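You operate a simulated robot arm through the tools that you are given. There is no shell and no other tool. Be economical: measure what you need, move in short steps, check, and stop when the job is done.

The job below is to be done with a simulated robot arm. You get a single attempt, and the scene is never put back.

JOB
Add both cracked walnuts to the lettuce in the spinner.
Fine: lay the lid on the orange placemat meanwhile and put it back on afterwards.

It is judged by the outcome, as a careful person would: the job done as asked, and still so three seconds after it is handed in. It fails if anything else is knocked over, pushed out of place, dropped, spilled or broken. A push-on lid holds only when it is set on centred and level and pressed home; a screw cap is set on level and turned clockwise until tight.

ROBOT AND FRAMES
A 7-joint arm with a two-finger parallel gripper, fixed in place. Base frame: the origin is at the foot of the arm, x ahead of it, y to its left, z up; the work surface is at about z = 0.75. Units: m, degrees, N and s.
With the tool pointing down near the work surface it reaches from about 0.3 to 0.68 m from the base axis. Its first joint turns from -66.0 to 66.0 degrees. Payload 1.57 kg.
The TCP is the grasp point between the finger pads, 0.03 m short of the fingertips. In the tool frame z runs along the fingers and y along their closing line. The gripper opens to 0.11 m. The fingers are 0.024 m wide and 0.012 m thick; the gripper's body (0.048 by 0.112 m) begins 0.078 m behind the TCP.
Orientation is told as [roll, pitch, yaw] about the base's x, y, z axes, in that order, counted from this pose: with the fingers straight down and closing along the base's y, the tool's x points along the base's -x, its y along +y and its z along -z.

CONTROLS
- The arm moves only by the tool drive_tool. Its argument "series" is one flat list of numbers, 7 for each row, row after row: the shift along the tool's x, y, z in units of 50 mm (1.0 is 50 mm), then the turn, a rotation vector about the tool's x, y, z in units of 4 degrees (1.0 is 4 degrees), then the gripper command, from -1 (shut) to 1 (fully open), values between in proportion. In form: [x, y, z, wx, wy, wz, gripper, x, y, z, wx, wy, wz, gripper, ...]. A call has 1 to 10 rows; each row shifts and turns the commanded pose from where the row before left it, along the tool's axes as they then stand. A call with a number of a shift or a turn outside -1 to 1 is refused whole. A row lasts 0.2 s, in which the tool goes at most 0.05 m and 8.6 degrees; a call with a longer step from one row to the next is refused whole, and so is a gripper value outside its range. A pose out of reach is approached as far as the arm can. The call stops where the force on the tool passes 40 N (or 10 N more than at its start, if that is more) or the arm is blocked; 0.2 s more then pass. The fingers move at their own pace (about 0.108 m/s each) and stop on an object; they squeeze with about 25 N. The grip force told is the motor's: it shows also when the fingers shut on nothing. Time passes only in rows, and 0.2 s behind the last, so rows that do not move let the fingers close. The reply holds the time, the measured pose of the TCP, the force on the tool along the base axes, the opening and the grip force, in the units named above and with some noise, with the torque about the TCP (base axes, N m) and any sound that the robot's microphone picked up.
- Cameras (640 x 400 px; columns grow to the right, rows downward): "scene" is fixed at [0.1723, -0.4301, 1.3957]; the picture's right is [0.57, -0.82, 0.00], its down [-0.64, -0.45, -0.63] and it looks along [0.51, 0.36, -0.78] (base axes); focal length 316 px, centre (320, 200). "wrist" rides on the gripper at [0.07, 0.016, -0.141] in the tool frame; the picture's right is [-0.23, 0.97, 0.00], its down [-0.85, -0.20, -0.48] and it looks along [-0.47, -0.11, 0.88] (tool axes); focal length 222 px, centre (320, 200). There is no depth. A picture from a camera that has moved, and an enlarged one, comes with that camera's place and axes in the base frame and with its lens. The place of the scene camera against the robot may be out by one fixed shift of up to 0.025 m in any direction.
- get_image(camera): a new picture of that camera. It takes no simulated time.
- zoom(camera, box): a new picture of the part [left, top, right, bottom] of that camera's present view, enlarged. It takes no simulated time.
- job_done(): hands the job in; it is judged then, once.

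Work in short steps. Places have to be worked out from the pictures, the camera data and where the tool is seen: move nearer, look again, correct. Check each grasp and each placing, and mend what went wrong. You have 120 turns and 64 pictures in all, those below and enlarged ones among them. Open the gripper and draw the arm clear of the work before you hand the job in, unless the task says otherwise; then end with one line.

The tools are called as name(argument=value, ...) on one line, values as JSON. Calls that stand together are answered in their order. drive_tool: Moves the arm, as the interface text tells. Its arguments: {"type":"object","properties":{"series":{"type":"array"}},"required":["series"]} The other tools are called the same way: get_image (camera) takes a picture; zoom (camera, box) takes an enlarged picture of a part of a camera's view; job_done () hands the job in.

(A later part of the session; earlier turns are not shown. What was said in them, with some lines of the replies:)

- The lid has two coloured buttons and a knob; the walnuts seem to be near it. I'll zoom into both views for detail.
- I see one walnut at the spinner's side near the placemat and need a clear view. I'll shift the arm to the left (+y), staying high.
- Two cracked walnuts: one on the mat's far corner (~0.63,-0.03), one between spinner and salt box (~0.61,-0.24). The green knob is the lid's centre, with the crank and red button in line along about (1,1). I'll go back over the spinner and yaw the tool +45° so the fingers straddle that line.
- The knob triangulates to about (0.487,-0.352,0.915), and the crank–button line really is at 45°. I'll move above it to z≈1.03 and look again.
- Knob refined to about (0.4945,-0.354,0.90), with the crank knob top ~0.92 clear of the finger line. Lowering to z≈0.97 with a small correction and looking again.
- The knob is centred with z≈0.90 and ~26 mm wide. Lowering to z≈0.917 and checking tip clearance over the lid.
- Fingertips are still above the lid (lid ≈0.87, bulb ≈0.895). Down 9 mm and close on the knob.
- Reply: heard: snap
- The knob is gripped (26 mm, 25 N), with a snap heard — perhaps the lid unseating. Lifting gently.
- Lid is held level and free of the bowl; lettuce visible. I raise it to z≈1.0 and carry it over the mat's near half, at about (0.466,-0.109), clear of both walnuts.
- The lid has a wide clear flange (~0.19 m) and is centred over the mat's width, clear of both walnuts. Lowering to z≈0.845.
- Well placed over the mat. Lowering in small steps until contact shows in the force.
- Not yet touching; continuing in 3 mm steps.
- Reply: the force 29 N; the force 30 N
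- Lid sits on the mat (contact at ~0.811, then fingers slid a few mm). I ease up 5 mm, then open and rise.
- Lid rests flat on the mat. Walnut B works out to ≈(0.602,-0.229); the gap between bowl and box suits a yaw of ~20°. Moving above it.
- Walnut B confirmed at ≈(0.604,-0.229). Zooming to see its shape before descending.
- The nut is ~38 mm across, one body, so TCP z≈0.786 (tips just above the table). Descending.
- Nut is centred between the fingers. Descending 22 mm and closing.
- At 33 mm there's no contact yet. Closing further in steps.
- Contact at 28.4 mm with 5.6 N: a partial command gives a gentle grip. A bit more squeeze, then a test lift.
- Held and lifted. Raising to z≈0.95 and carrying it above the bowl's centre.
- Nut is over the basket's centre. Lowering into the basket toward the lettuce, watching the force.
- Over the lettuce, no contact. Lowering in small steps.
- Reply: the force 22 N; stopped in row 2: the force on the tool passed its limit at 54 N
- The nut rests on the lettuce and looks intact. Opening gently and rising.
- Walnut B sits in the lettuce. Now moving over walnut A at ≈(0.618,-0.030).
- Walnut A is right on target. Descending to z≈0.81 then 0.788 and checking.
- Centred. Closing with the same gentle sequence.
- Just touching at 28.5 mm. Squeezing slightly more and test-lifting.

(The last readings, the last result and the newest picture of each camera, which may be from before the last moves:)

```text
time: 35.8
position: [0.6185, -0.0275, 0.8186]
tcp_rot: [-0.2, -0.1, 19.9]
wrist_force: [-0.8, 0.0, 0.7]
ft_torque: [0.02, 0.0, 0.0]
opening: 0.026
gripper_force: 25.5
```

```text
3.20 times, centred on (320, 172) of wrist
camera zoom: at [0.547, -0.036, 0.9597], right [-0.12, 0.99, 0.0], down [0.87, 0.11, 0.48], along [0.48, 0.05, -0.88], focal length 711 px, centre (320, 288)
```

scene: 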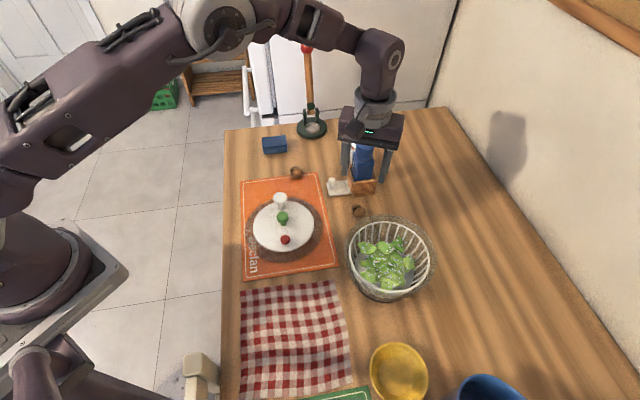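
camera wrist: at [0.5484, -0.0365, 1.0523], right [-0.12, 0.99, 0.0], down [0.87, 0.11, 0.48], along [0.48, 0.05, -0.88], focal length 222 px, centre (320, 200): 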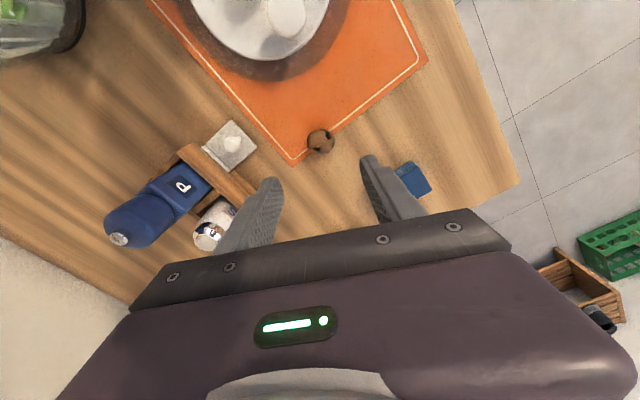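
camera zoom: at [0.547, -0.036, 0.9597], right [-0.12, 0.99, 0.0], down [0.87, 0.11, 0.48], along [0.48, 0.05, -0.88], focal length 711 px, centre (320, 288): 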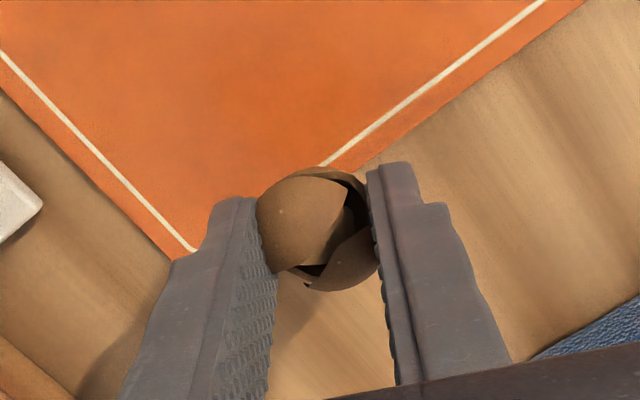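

Held. Raising, and carrying to the free side of the basket next to walnut B, at about (0.523,-0.346).

drive_tool(series=[0, 0, -0.87, 0, 0, 0, -0.57, 0, 0, -0.87, 0, 0, 0, -0.57, 0.497, -0.667, -0.1, 0, 0, 0, -0.57, 0.497, -0.667, -0.1, 0, 0, 0, -0.57, 0.497, -0.667, -0.1, 0, 0, 0, -0.57, 0.497, -0.667, -0.1, 0, 0, 0, -0.57, 0.497, -0.667, -0.1, 0, 0, 0, -0.57, 0.497, -0.667, -0.1, 0, 0, 0, -0.57, 0.497, -0.667, 0, 0, 0, 0, -0.57, 0.497, -0.667, 0, 0, 0, 0, -0.57])

drive_tool(series=[0, 0, 0.7, 0, 0, 0, -0.57, 0, 0, 0.4, 0, 0, 0, -0.57])

get_image(camera="wrist")

zoom(camera="scene", box=[310, 150, 470, 310])

```text
time: 38.0
position: [0.5223, -0.3474, 0.9372]
tcp_rot: [-0.3, -0.1, 20.0]
wrist_force: [1.1, 0.1, 0.2]
ft_torque: [0.03, -0.04, -0.01]
opening: 0.0264
gripper_force: 25.3
```

```text
time: 38.6
position: [0.5238, -0.347, 0.8817]
tcp_rot: [-0.2, -0.1, 20.0]
wrist_force: [0.1, -0.6, -0.1]
ft_torque: [-0.01, 0.0, 0.01]
opening: 0.0262
gripper_force: 24.7
```

```text
23 pictures are left
camera wrist: at [0.4518, -0.3549, 1.0226], right [-0.12, 0.99, 0.0], down [0.87, 0.11, 0.48], along [0.48, 0.05, -0.88], focal length 222 px, centre (320, 200)
```

wrist: 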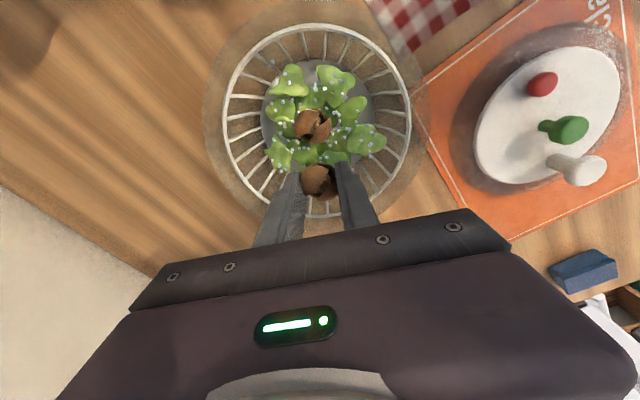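

```text
2.50 times, centred on (390, 230) of scene
camera zoom: at [0.1723, -0.4301, 1.3957], right [0.57, -0.82, 0.0], down [-0.64, -0.45, -0.63], along [0.51, 0.36, -0.78], focal length 791 px, centre (145, 125)
```

zoom: 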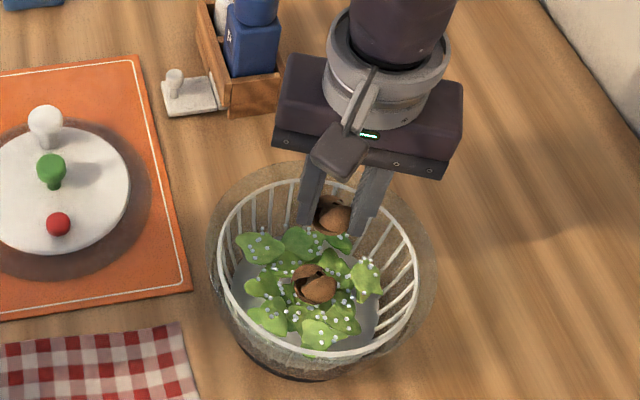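

Walnut B at ≈(0.491,-0.360). I shift 6 mm further from it and lower in small steps.

drive_tool(series=[-0.12, 0, 0.3, 0, 0, 0, -0.57, 0, 0, 0.3, 0, 0, 0, -0.57])

drive_tool(series=[0, 0, 0.1, 0, 0, 0, -0.57])

zoom(camera="wrist", box=[200, 60, 440, 230])

```text
time: 39.2
position: [0.5284, -0.3456, 0.8511]
tcp_rot: [-0.2, -0.2, 20.0]
wrist_force: [0.5, -0.1, 0.2]
ft_torque: [0.03, -0.01, -0.01]
opening: 0.026
gripper_force: 24.7
```

```text
time: 39.6
position: [0.5284, -0.3457, 0.8454]
tcp_rot: [-0.2, -0.2, 20.0]
wrist_force: [-0.2, -0.1, -0.4]
ft_torque: [-0.01, 0.02, -0.03]
opening: 0.026
gripper_force: 25.3
```

```text
2.35 times, centred on (320, 145) of wrist
camera zoom: at [0.4571, -0.3534, 0.987], right [-0.12, 0.99, 0.0], down [0.87, 0.11, 0.48], along [0.48, 0.05, -0.88], focal length 523 px, centre (320, 329)
```

zoom: 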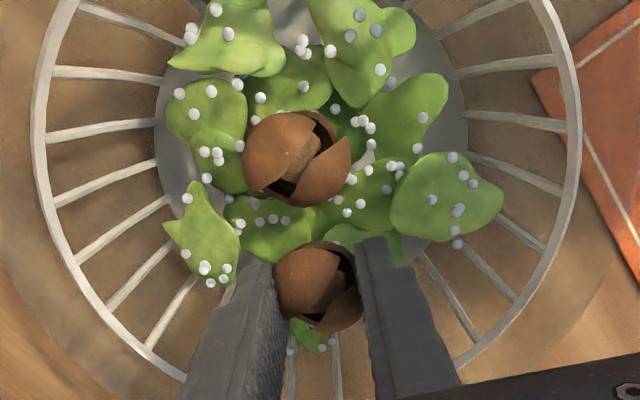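

Clear of walnut B; continuing single 5 mm steps.

drive_tool(series=[0, 0, 0.1, 0, 0, 0, -0.57])

drive_tool(series=[0, 0, 0.08, 0, 0, 0, -0.57])

```text
time: 40.0
position: [0.5277, -0.3456, 0.8425]
tcp_rot: [-0.3, -0.1, 20.0]
wrist_force: [-0.6, 0.6, 0.5]
ft_torque: [-0.02, -0.03, -0.01]
opening: 0.0261
gripper_force: 24.9
```

```text
time: 40.4
position: [0.5277, -0.3453, 0.8375]
tcp_rot: [-0.2, -0.1, 20.1]
wrist_force: [-0.4, -0.7, 0.3]
ft_torque: [-0.01, -0.04, -0.01]
opening: 0.0261
gripper_force: 25.2
```

drive_tool(series=[0, 0, 0.06, 0, 0, 0, -0.57])

drive_tool(series=[0, 0, 0.06, 0, 0, 0, -0.57])

zoom(camera="scene", box=[330, 190, 450, 300])

```text
time: 40.8
position: [0.5279, -0.3451, 0.8334]
tcp_rot: [-0.2, -0.1, 19.9]
wrist_force: [0.6, 0.4, -0.8]
ft_torque: [0.02, -0.01, -0.02]
opening: 0.0262
gripper_force: 25.0
```

```text
time: 41.2
position: [0.5277, -0.3459, 0.8319]
tcp_rot: [-0.2, -0.1, 20.1]
wrist_force: [-0.1, -0.2, 2.6]
ft_torque: [0.01, 0.01, -0.04]
opening: 0.0262
gripper_force: 24.6
```

```text
3.64 times, centred on (390, 245) of scene
camera zoom: at [0.1722, -0.4301, 1.3957], right [0.57, -0.82, 0.0], down [-0.64, -0.45, -0.63], along [0.51, 0.36, -0.78], focal length 1150 px, centre (66, 36)
```

zoom: 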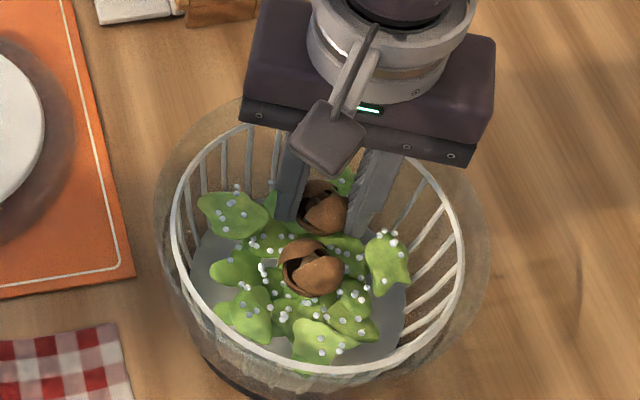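

Light contact (≈3 N) on the lettuce. Opening gently and rising.

drive_tool(series=[0, 0, 0, 0, 0, 0, -0.45, 0, 0, 0, 0, 0, 0, -0.35, 0, 0, 0, 0, 0, 0, -0.25, 0, 0, -0.2, 0, 0, 0, -0.2, 0, 0, -0.5, 0, 0, 0, -0.2, 0, 0, -0.9, 0, 0, 0, -0.2, 0, 0, -0.9, 0, 0, 0, 0.2])

get_image(camera="wrist")

zoom(camera="scene", box=[330, 190, 450, 300])

```text
time: 42.8
position: [0.5274, -0.3454, 0.9564]
tcp_rot: [-0.2, -0.1, 19.9]
wrist_force: [-0.3, 0.1, 0.5]
ft_torque: [0.0, -0.01, 0.0]
opening: 0.0659
gripper_force: 0.1
```

```text
19 pictures are left
camera wrist: at [0.4561, -0.3538, 1.098], right [-0.12, 0.99, 0.0], down [0.87, 0.11, 0.48], along [0.48, 0.05, -0.88], focal length 222 px, centre (320, 200)
```

wrist: 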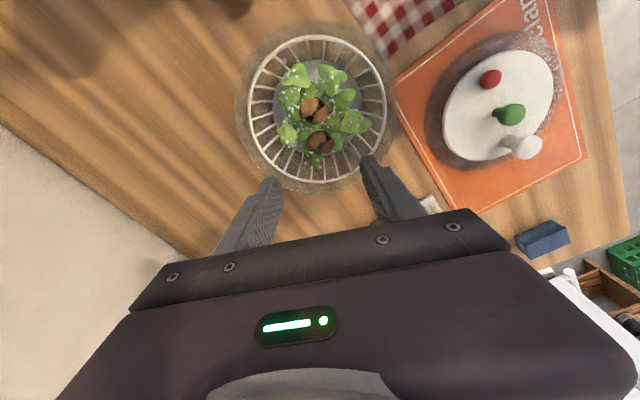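

```text
3.64 times, centred on (390, 245) of scene
camera zoom: at [0.1722, -0.4301, 1.3957], right [0.57, -0.82, 0.0], down [-0.64, -0.45, -0.63], along [0.51, 0.36, -0.78], focal length 1150 px, centre (66, 36)
```

zoom: 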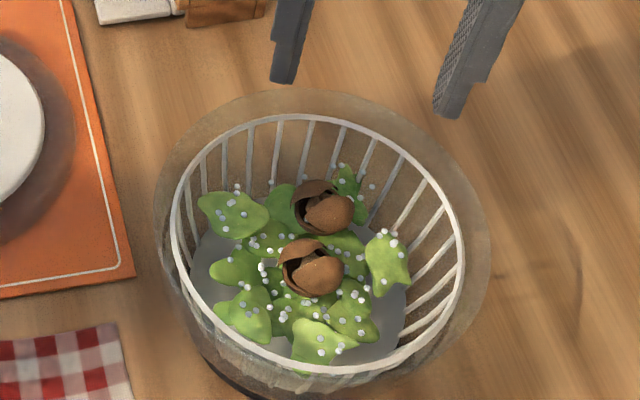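

Both walnuts lie well below the rim in the lettuce. Now back over the lid on the mat, with the yaw returned to 45°.

drive_tool(series=[-0.077, 0.81, 0, 0, 0, 0, 0.2, -0.077, 0.81, 0, 0, 0, 0, 0.2, -0.077, 0.81, 0, 0, 0, 0, 0.2, -0.077, 0.81, 0, 0, 0, 0, 0.2, -0.077, 0.81, 0, 0, 0, 0, 0.2, -0.077, 0.81, 0, 0, 0, 0, 0.2])

drive_tool(series=[0, 0, 0, 0, 0, -1, 0.2, 0, 0, 0, 0, 0, -1, 0.2, 0, 0, 0, 0, 0, -1, 0.2, 0, 0, 0, 0, 0, -1, 0.2, 0, 0, 0, 0, 0, -1, 0.2, 0, 0, 0, 0, 0, -1, 0.2, 0, 0, 0.9, 0, 0, -0.27, 0.2])

get_image(camera="wrist")

```text
time: 44.2
position: [0.4663, -0.1074, 0.9564]
tcp_rot: [-0.2, -0.1, 20.0]
wrist_force: [-0.1, 0.2, -0.3]
ft_torque: [0.01, -0.01, 0.02]
opening: 0.0659
gripper_force: 0.1
```

```text
time: 45.8
position: [0.4672, -0.1085, 0.9099]
tcp_rot: [-0.3, 0.0, 45.0]
wrist_force: [-0.2, 0.4, -0.6]
ft_torque: [0.0, 0.0, -0.02]
opening: 0.066
gripper_force: 0.1
```

```text
17 pictures are left
camera wrist: at [0.4058, -0.146, 1.0506], right [-0.53, 0.85, 0.0], down [0.74, 0.47, 0.48], along [0.41, 0.25, -0.88], focal length 222 px, centre (320, 200)
```

wrist: 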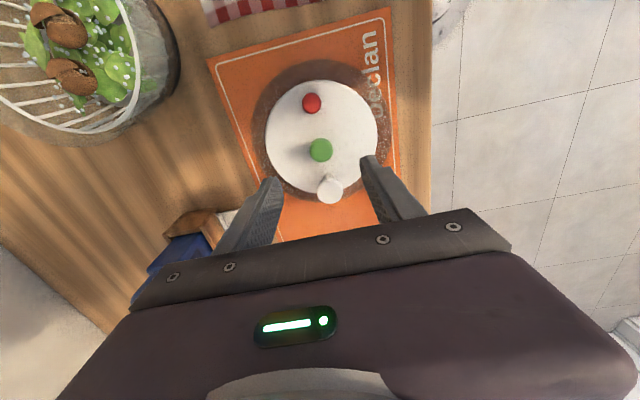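

Lid unmoved and centred under the tool. Descending to z≈0.811 (also trimming a 0.3° tilt), then gripping the knob fully.

drive_tool(series=[0, 0, 0.7, -0.045, -0.045, 0, 0.2, 0, 0, 0.7, 0, 0, 0, 0.2, 0, 0, 0.4, 0, 0, 0, 0.2])

zoom(camera="wrist", box=[200, 80, 440, 240])

```text
time: 46.6
position: [0.4685, -0.1096, 0.8196]
tcp_rot: [-0.1, -0.3, 45.1]
wrist_force: [-0.1, -0.3, -0.9]
ft_torque: [0.0, 0.03, 0.03]
opening: 0.0657
gripper_force: 0.1
```

```text
2.50 times, centred on (320, 160) of wrist
camera zoom: at [0.407, -0.1468, 0.9605], right [-0.53, 0.85, 0.0], down [0.74, 0.46, 0.48], along [0.41, 0.25, -0.88], focal length 555 px, centre (320, 300)
```

zoom: 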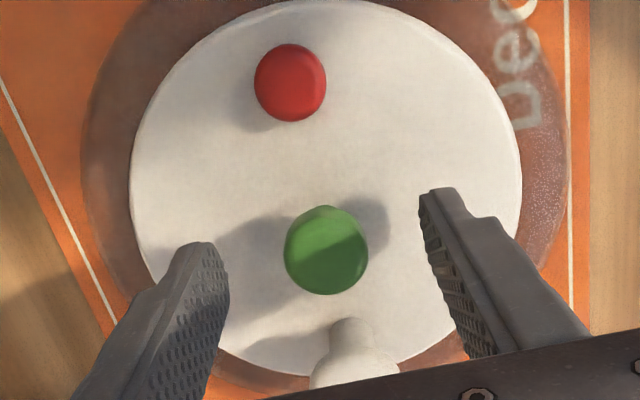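

Knob is ~2 mm off the original grasp; correcting that and the small pitch, then down to ~0.811 and close.

drive_tool(series=[0.04, 0.03, 0, -0.06, 0.035, 0, 0.2, 0, 0, 0.17, 0, 0, 0, 0.2, 0, 0, 0, 0, 0, 0, 0.2])

drive_tool(series=[0, 0, 0, 0, 0, 0, -0.2, 0, 0, 0, 0, 0, 0, -0.5, 0, 0, 0, 0, 0, 0, -1, 0, 0, 0, 0, 0, 0, -1, 0, 0, 0, 0, 0, 0, -1])

zoom(camera="wrist", box=[200, 80, 440, 240])

```text
time: 47.4
position: [0.466, -0.109, 0.8125]
tcp_rot: [0.2, -0.1, 45.1]
wrist_force: [1.4, 0.0, -1.5]
ft_torque: [0.0, -0.01, 0.01]
opening: 0.0663
gripper_force: 0.0
```

```text
time: 48.6
position: [0.4646, -0.1085, 0.8133]
tcp_rot: [0.1, 0.0, 45.1]
wrist_force: [1.5, -0.7, -0.1]
ft_torque: [-0.02, 0.0, 0.02]
opening: 0.0256
gripper_force: 25.2
```

```text
2.50 times, centred on (320, 160) of wrist
camera zoom: at [0.4047, -0.1473, 0.9529], right [-0.53, 0.85, 0.0], down [0.75, 0.46, 0.48], along [0.4, 0.26, -0.88], focal length 555 px, centre (320, 300)
```

zoom: 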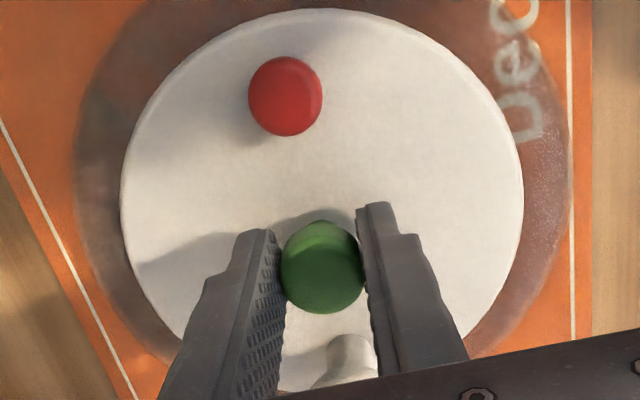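

The grip matches the original one to under 1 mm. Lifting to ~0.99 and carrying to above the bowl (0.495,-0.355).

drive_tool(series=[0, 0, -0.3, 0, 0, 0, -1, 0, 0, -0.8, 0, 0, 0, -1, 0, 0, -0.9, 0, 0, 0, -1, 0, 0, -0.9, 0, 0, 0, -1, 0, 0, -0.7, 0, 0, 0, -1])

drive_tool(series=[0.51, -0.652, 0, 0, 0, 0, -1, 0.51, -0.652, 0, 0, 0, 0, -1, 0.51, -0.652, 0, 0, 0, 0, -1, 0.51, -0.652, 0, 0, 0, 0, -1, 0.51, -0.652, 0, 0, 0, 0, -1, 0.51, -0.652, 0, 0, 0, 0, -1, 0, 0, 0, 0, 0, 0, -1, 0, 0, 0, 0, 0, 0, -1])

zoom(camera="scene", box=[310, 140, 470, 310])

```text
time: 49.8
position: [0.4639, -0.111, 0.9924]
tcp_rot: [0.2, 0.0, 45.1]
wrist_force: [-0.3, -0.4, -1.4]
ft_torque: [0.03, 0.03, -0.03]
opening: 0.026
gripper_force: 24.4
```

```text
time: 51.6
position: [0.4943, -0.3562, 0.9921]
tcp_rot: [0.2, 0.0, 45.1]
wrist_force: [0.2, 0.1, -1.2]
ft_torque: [0.02, 0.02, 0.0]
opening: 0.0259
gripper_force: 24.6
```

```text
2.35 times, centred on (390, 225) of scene
camera zoom: at [0.1723, -0.4301, 1.3956], right [0.57, -0.82, 0.0], down [-0.64, -0.45, -0.63], along [0.51, 0.36, -0.78], focal length 744 px, centre (155, 141)
```

zoom: 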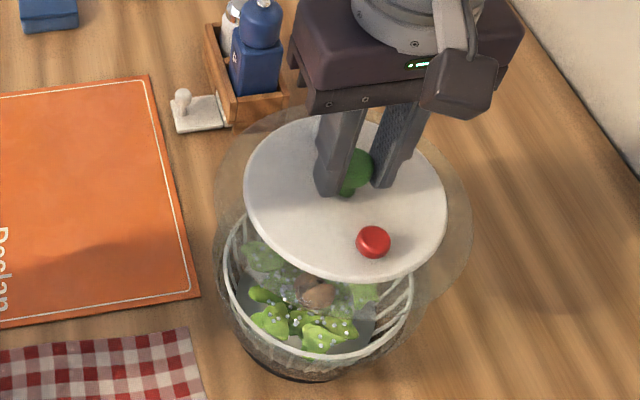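

Aligned within ~1 mm. Trimming the residual tilt and offset while lowering to ~0.925.

drive_tool(series=[-0.02, 0, 0.5, 0.035, 0.035, 0.02, -1, 0, 0, 0.5, 0, 0, 0, -1, 0, 0, 0.34, 0, 0, 0, -1, 0, 0, 0, 0, 0, 0, -1])

zoom(camera="scene", box=[320, 170, 464, 300])

get_image(camera="wrist")

```text
time: 52.6
position: [0.496, -0.3547, 0.9248]
tcp_rot: [0.0, 0.2, 44.9]
wrist_force: [-0.1, 0.8, -1.3]
ft_torque: [0.0, 0.02, -0.01]
opening: 0.0259
gripper_force: 24.6
```

```text
3.08 times, centred on (392, 235) of scene
camera zoom: at [0.1723, -0.4301, 1.3956], right [0.57, -0.82, 0.0], down [-0.64, -0.45, -0.63], along [0.51, 0.36, -0.78], focal length 973 px, centre (98, 92)
```

zoom: 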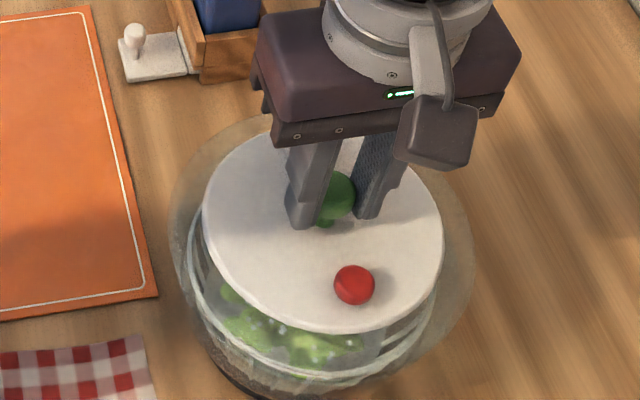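

```text
12 pictures are left
camera wrist: at [0.4357, -0.3921, 1.0652], right [-0.53, 0.85, 0.0], down [0.75, 0.46, 0.48], along [0.4, 0.25, -0.88], focal length 222 px, centre (320, 200)
```

wrist: 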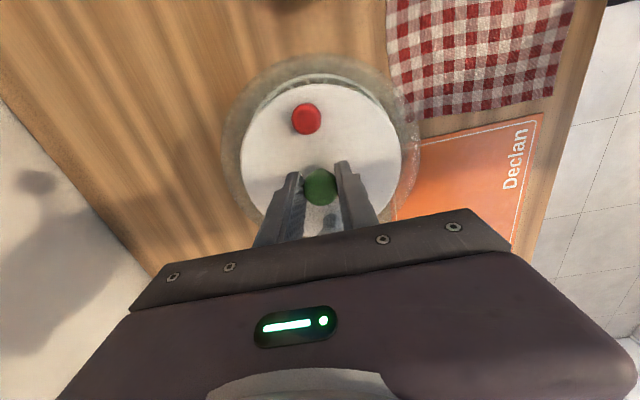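

Well lined up. Lowering in small steps toward the seat (~0.907).

drive_tool(series=[0, 0, 0.1, 0, 0, 0, -1, 0, 0, 0.1, 0, 0, 0, -1, 0, 0, 0, 0, 0, 0, -1])

drive_tool(series=[0, 0, 0.08, 0, 0, 0, -1, 0, 0, 0, 0, 0, 0, -1])

drive_tool(series=[0, 0, 0.06, 0, 0, 0, -1, 0, 0, 0, 0, 0, 0, -1])

```text
time: 53.4
position: [0.4951, -0.3535, 0.9141]
tcp_rot: [0.1, 0.1, 44.9]
wrist_force: [-0.6, -0.1, -1.9]
ft_torque: [0.02, 0.04, 0.01]
opening: 0.0261
gripper_force: 24.7
```

```text
time: 54.0
position: [0.4956, -0.3555, 0.9108]
tcp_rot: [0.1, 0.0, 44.9]
wrist_force: [-0.3, -0.3, -2.6]
ft_torque: [-0.02, -0.01, 0.01]
opening: 0.0259
gripper_force: 25.8
```

```text
time: 54.6
position: [0.4964, -0.3555, 0.9079]
tcp_rot: [0.0, 0.1, 44.9]
wrist_force: [-1.2, -1.0, -2.0]
ft_torque: [-0.03, -0.01, -0.02]
opening: 0.0259
gripper_force: 24.9
```

No contact yet at 0.908; a few mm more, one step at a time.

drive_tool(series=[0, 0, 0.05, 0, 0, 0, -1, 0, 0, 0, 0, 0, 0, -1])

drive_tool(series=[0, 0, 0.05, 0, 0, 0, -1, 0, 0, 0, 0, 0, 0, -1])

```text
time: 55.2
position: [0.4957, -0.3551, 0.9053]
tcp_rot: [-0.1, 0.2, 45.0]
wrist_force: [-12.2, 3.6, 29.2]
ft_torque: [0.15, 0.23, 0.08]
opening: 0.0262
gripper_force: 25.0
heard: snap
```

```text
time: 55.8
position: [0.4952, -0.3558, 0.9029]
tcp_rot: [0.0, 0.1, 45.0]
wrist_force: [-10.5, 3.9, 29.6]
ft_torque: [0.17, 0.18, 0.05]
opening: 0.026
gripper_force: 24.8
```

Snap heard with 30 N: the lid seems pressed home. Opening the fingers slowly without moving, and listening.

drive_tool(series=[0, 0, 0, 0, 0, 0, -0.45, 0, 0, 0, 0, 0, 0, -0.3, 0, 0, 0, 0, 0, 0, 0, 0, 0, 0, 0, 0, 0, 0])

drive_tool(series=[0, 0, -0.3, 0, 0, 0, 0, 0, 0, -0.7, 0, 0, 0, 0, 0, 0, -0.8, 0, 0, 0, 0])

zoom(camera="scene", box=[320, 170, 464, 300])

zoom(camera="wrist", box=[200, 60, 440, 220])

```text
time: 56.8
position: [0.4959, -0.3559, 0.9028]
tcp_rot: [0.0, 0.1, 45.0]
wrist_force: [-0.3, -0.3, 0.2]
ft_torque: [0.0, -0.01, -0.03]
opening: 0.055
gripper_force: 0.1
```

```text
time: 57.6
position: [0.4948, -0.3551, 0.9928]
tcp_rot: [0.1, 0.0, 45.0]
wrist_force: [0.2, -0.4, 0.3]
ft_torque: [-0.01, 0.02, -0.02]
opening: 0.0552
gripper_force: 0.0
```

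```text
3.08 times, centred on (392, 235) of scene
camera zoom: at [0.1722, -0.4301, 1.3957], right [0.57, -0.82, 0.0], down [-0.64, -0.45, -0.63], along [0.51, 0.36, -0.78], focal length 973 px, centre (98, 92)
```

zoom: 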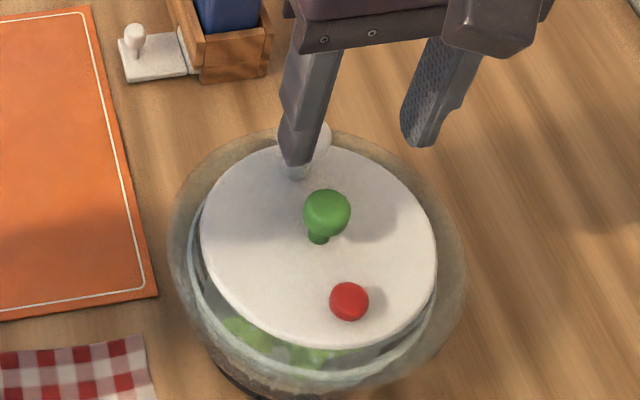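

```text
2.50 times, centred on (320, 140) of wrist
camera zoom: at [0.4352, -0.3927, 1.134], right [-0.53, 0.85, 0.0], down [0.75, 0.46, 0.48], along [0.4, 0.25, -0.88], focal length 555 px, centre (320, 350)
```

zoom: 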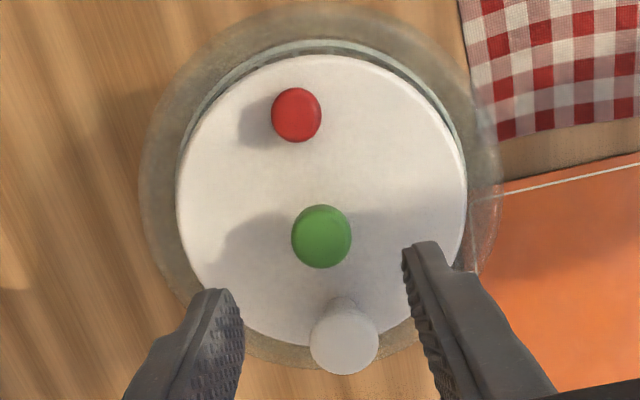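

The lid looks the same as in the first pictures, within a pixel. To be sure it is home, I'll press the knob's top centrally with the closed fingertips, gently.

drive_tool(series=[0, 0, 0, 0, 0, 0, -0.5, 0, 0, 0, 0, 0, 0, -1, 0, 0, 0, 0, 0, 0, -1, 0, 0, 0.5, 0, 0, 0, -1, 0, 0, 0.4, 0, 0, 0, -1, 0, 0, 0, 0, 0, 0, -1])

drive_tool(series=[0, 0, 0.06, 0, 0, 0, -1, 0, 0, 0.06, 0, 0, 0, -1])

```text
time: 59.0
position: [0.4959, -0.3545, 0.9454]
tcp_rot: [0.0, 0.2, 45.0]
wrist_force: [0.5, -0.6, -0.7]
ft_torque: [-0.02, 0.03, -0.01]
opening: 0.0
gripper_force: 20.8
```

```text
time: 59.6
position: [0.4947, -0.3553, 0.9412]
tcp_rot: [0.0, 0.1, 45.0]
wrist_force: [-0.7, 0.5, 0.0]
ft_torque: [0.03, 0.01, -0.01]
opening: 0.0
gripper_force: 21.1
```

drive_tool(series=[0, 0, 0.04, 0, 0, 0, -1, 0, 0, 0.04, 0, 0, 0, -1])

drive_tool(series=[0, 0, 0.04, 0, 0, 0, -1, 0, 0, 0, 0, 0, 0, -1])

```text
time: 60.2
position: [0.4957, -0.3552, 0.9373]
tcp_rot: [0.1, 0.1, 45.0]
wrist_force: [-0.6, -0.8, 0.2]
ft_torque: [-0.02, 0.01, 0.04]
opening: 0.0
gripper_force: 21.7
```

```text
time: 60.8
position: [0.4956, -0.3559, 0.9364]
tcp_rot: [0.0, 0.2, 45.0]
wrist_force: [0.2, 0.2, -0.6]
ft_torque: [0.0, 0.03, -0.01]
opening: 0.0002
gripper_force: 21.5
```

Still no contact; a few more 1.5–2 mm steps.

drive_tool(series=[0, 0, 0.04, 0, 0, 0, -1, 0, 0, 0, 0, 0, 0, -1])

drive_tool(series=[0, 0, 0.03, 0, 0, 0, -1, 0, 0, 0, 0, 0, 0, -1])

drive_tool(series=[0, 0, 0.03, 0, 0, 0, -1, 0, 0, 0, 0, 0, 0, -1])

```text
time: 61.4
position: [0.495, -0.3545, 0.9331]
tcp_rot: [0.0, 0.1, 45.0]
wrist_force: [-0.1, -0.7, -0.3]
ft_torque: [-0.02, -0.01, -0.01]
opening: 0.0
gripper_force: 21.6
```

```text
time: 62.0
position: [0.4964, -0.3554, 0.9327]
tcp_rot: [-0.1, 0.1, 44.9]
wrist_force: [0.4, 0.3, 0.7]
ft_torque: [0.0, 0.02, 0.0]
opening: 0.0
gripper_force: 21.4
```

```text
time: 62.6
position: [0.4968, -0.3547, 0.9304]
tcp_rot: [0.0, 0.1, 45.0]
wrist_force: [0.7, 0.2, -0.6]
ft_torque: [0.0, -0.03, -0.01]
opening: 0.0
gripper_force: 21.0
```

drive_tool(series=[0, 0, 0.04, 0, 0, 0, -1, 0, 0, 0, 0, 0, 0, -1])

drive_tool(series=[0, 0, 0.03, 0, 0, 0, -1, 0, 0, 0, 0, 0, 0, -1])

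drive_tool(series=[0, 0, 0.03, 0, 0, 0, -1, 0, 0, 0, 0, 0, 0, -1])

zoom(camera="scene", box=[340, 180, 440, 290])

```text
time: 63.2
position: [0.4961, -0.3546, 0.9287]
tcp_rot: [0.0, 0.1, 45.0]
wrist_force: [-1.9, 1.3, 8.1]
ft_torque: [0.09, -0.02, -0.02]
opening: 0.0
gripper_force: 21.3
```

```text
time: 63.8
position: [0.4953, -0.3558, 0.9282]
tcp_rot: [-0.2, 0.1, 45.0]
wrist_force: [-5.9, 6.5, 34.5]
ft_torque: [0.27, 0.11, -0.01]
opening: 0.0001
gripper_force: 21.9
```

```text
time: 64.1
position: [0.4962, -0.3549, 0.9275]
tcp_rot: [0.0, 0.2, 45.1]
wrist_force: [-6.4, 5.7, 12.3]
ft_torque: [0.26, 0.15, 0.05]
opening: 0.0
gripper_force: 21.3
stopped in row 1: the force on the tool passed its limit at 50 N (the readings are from after the stop); the commanded pose is now the measured one
```

```text
3.64 times, centred on (390, 235) of scene
camera zoom: at [0.1719, -0.4299, 1.3958], right [0.57, -0.82, 0.0], down [-0.64, -0.45, -0.63], along [0.51, 0.36, -0.78], focal length 1150 px, centre (66, 73)
```

zoom: 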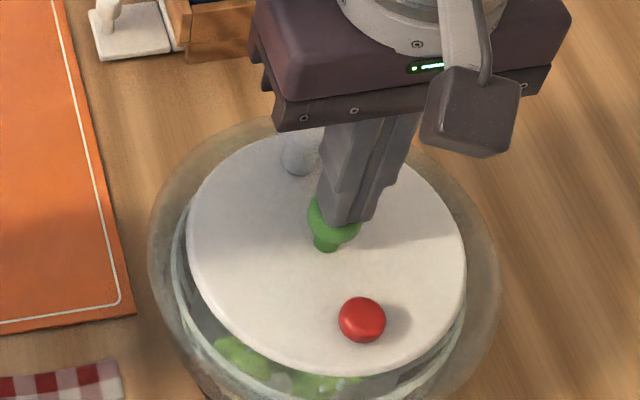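

Pressed with ~50 N and nothing gave: the lid is firmly home. Raising clear, opening the gripper, and drawing the arm back.

drive_tool(series=[0, 0, -0.3, 0, 0, 0, -1, 0, 0, -0.8, 0, 0, 0, -1, 0, 0, -0.9, 0, 0, 0, -1, 0, 0, -1, 0, 0, 0, 0.2, 0, 0, -1, 0, 0, 0, 1, 0.7, 0.6, 0, 0, 0, 0, 1, 0.7, 0.6, 0, 0, 0, 0, 1, 0.7, 0.6, 0, 0, 0, 0, 1])

get_image(camera="scene")

get_image(camera="wrist")

```text
time: 65.9
position: [0.3575, -0.3645, 1.1281]
tcp_rot: [-0.1, 0.1, 45.0]
wrist_force: [-1.2, 0.3, 0.4]
ft_torque: [-0.01, -0.03, -0.04]
opening: 0.1103
gripper_force: 0.0
```

```text
8 pictures are left
```

scene: 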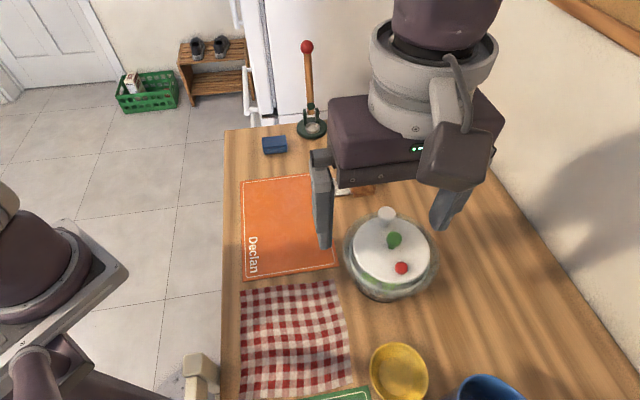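

```text
7 pictures are left
camera wrist: at [0.2974, -0.4027, 1.2691], right [-0.53, 0.85, 0.0], down [0.75, 0.46, 0.48], along [0.41, 0.25, -0.88], focal length 222 px, centre (320, 200)
```

wrist: 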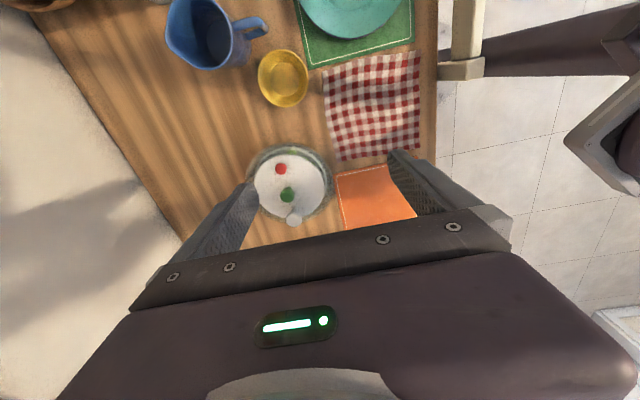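

The lid sits level and centred, both walnuts are inside, everything else is in place, and the arm is clear. Handing in.

job_done()

```text
The job is handed in.
```

Both cracked walnuts are in with the lettuce, the lid is back on the spinner and pressed home, and the arm is clear; I saw nothing else moved.
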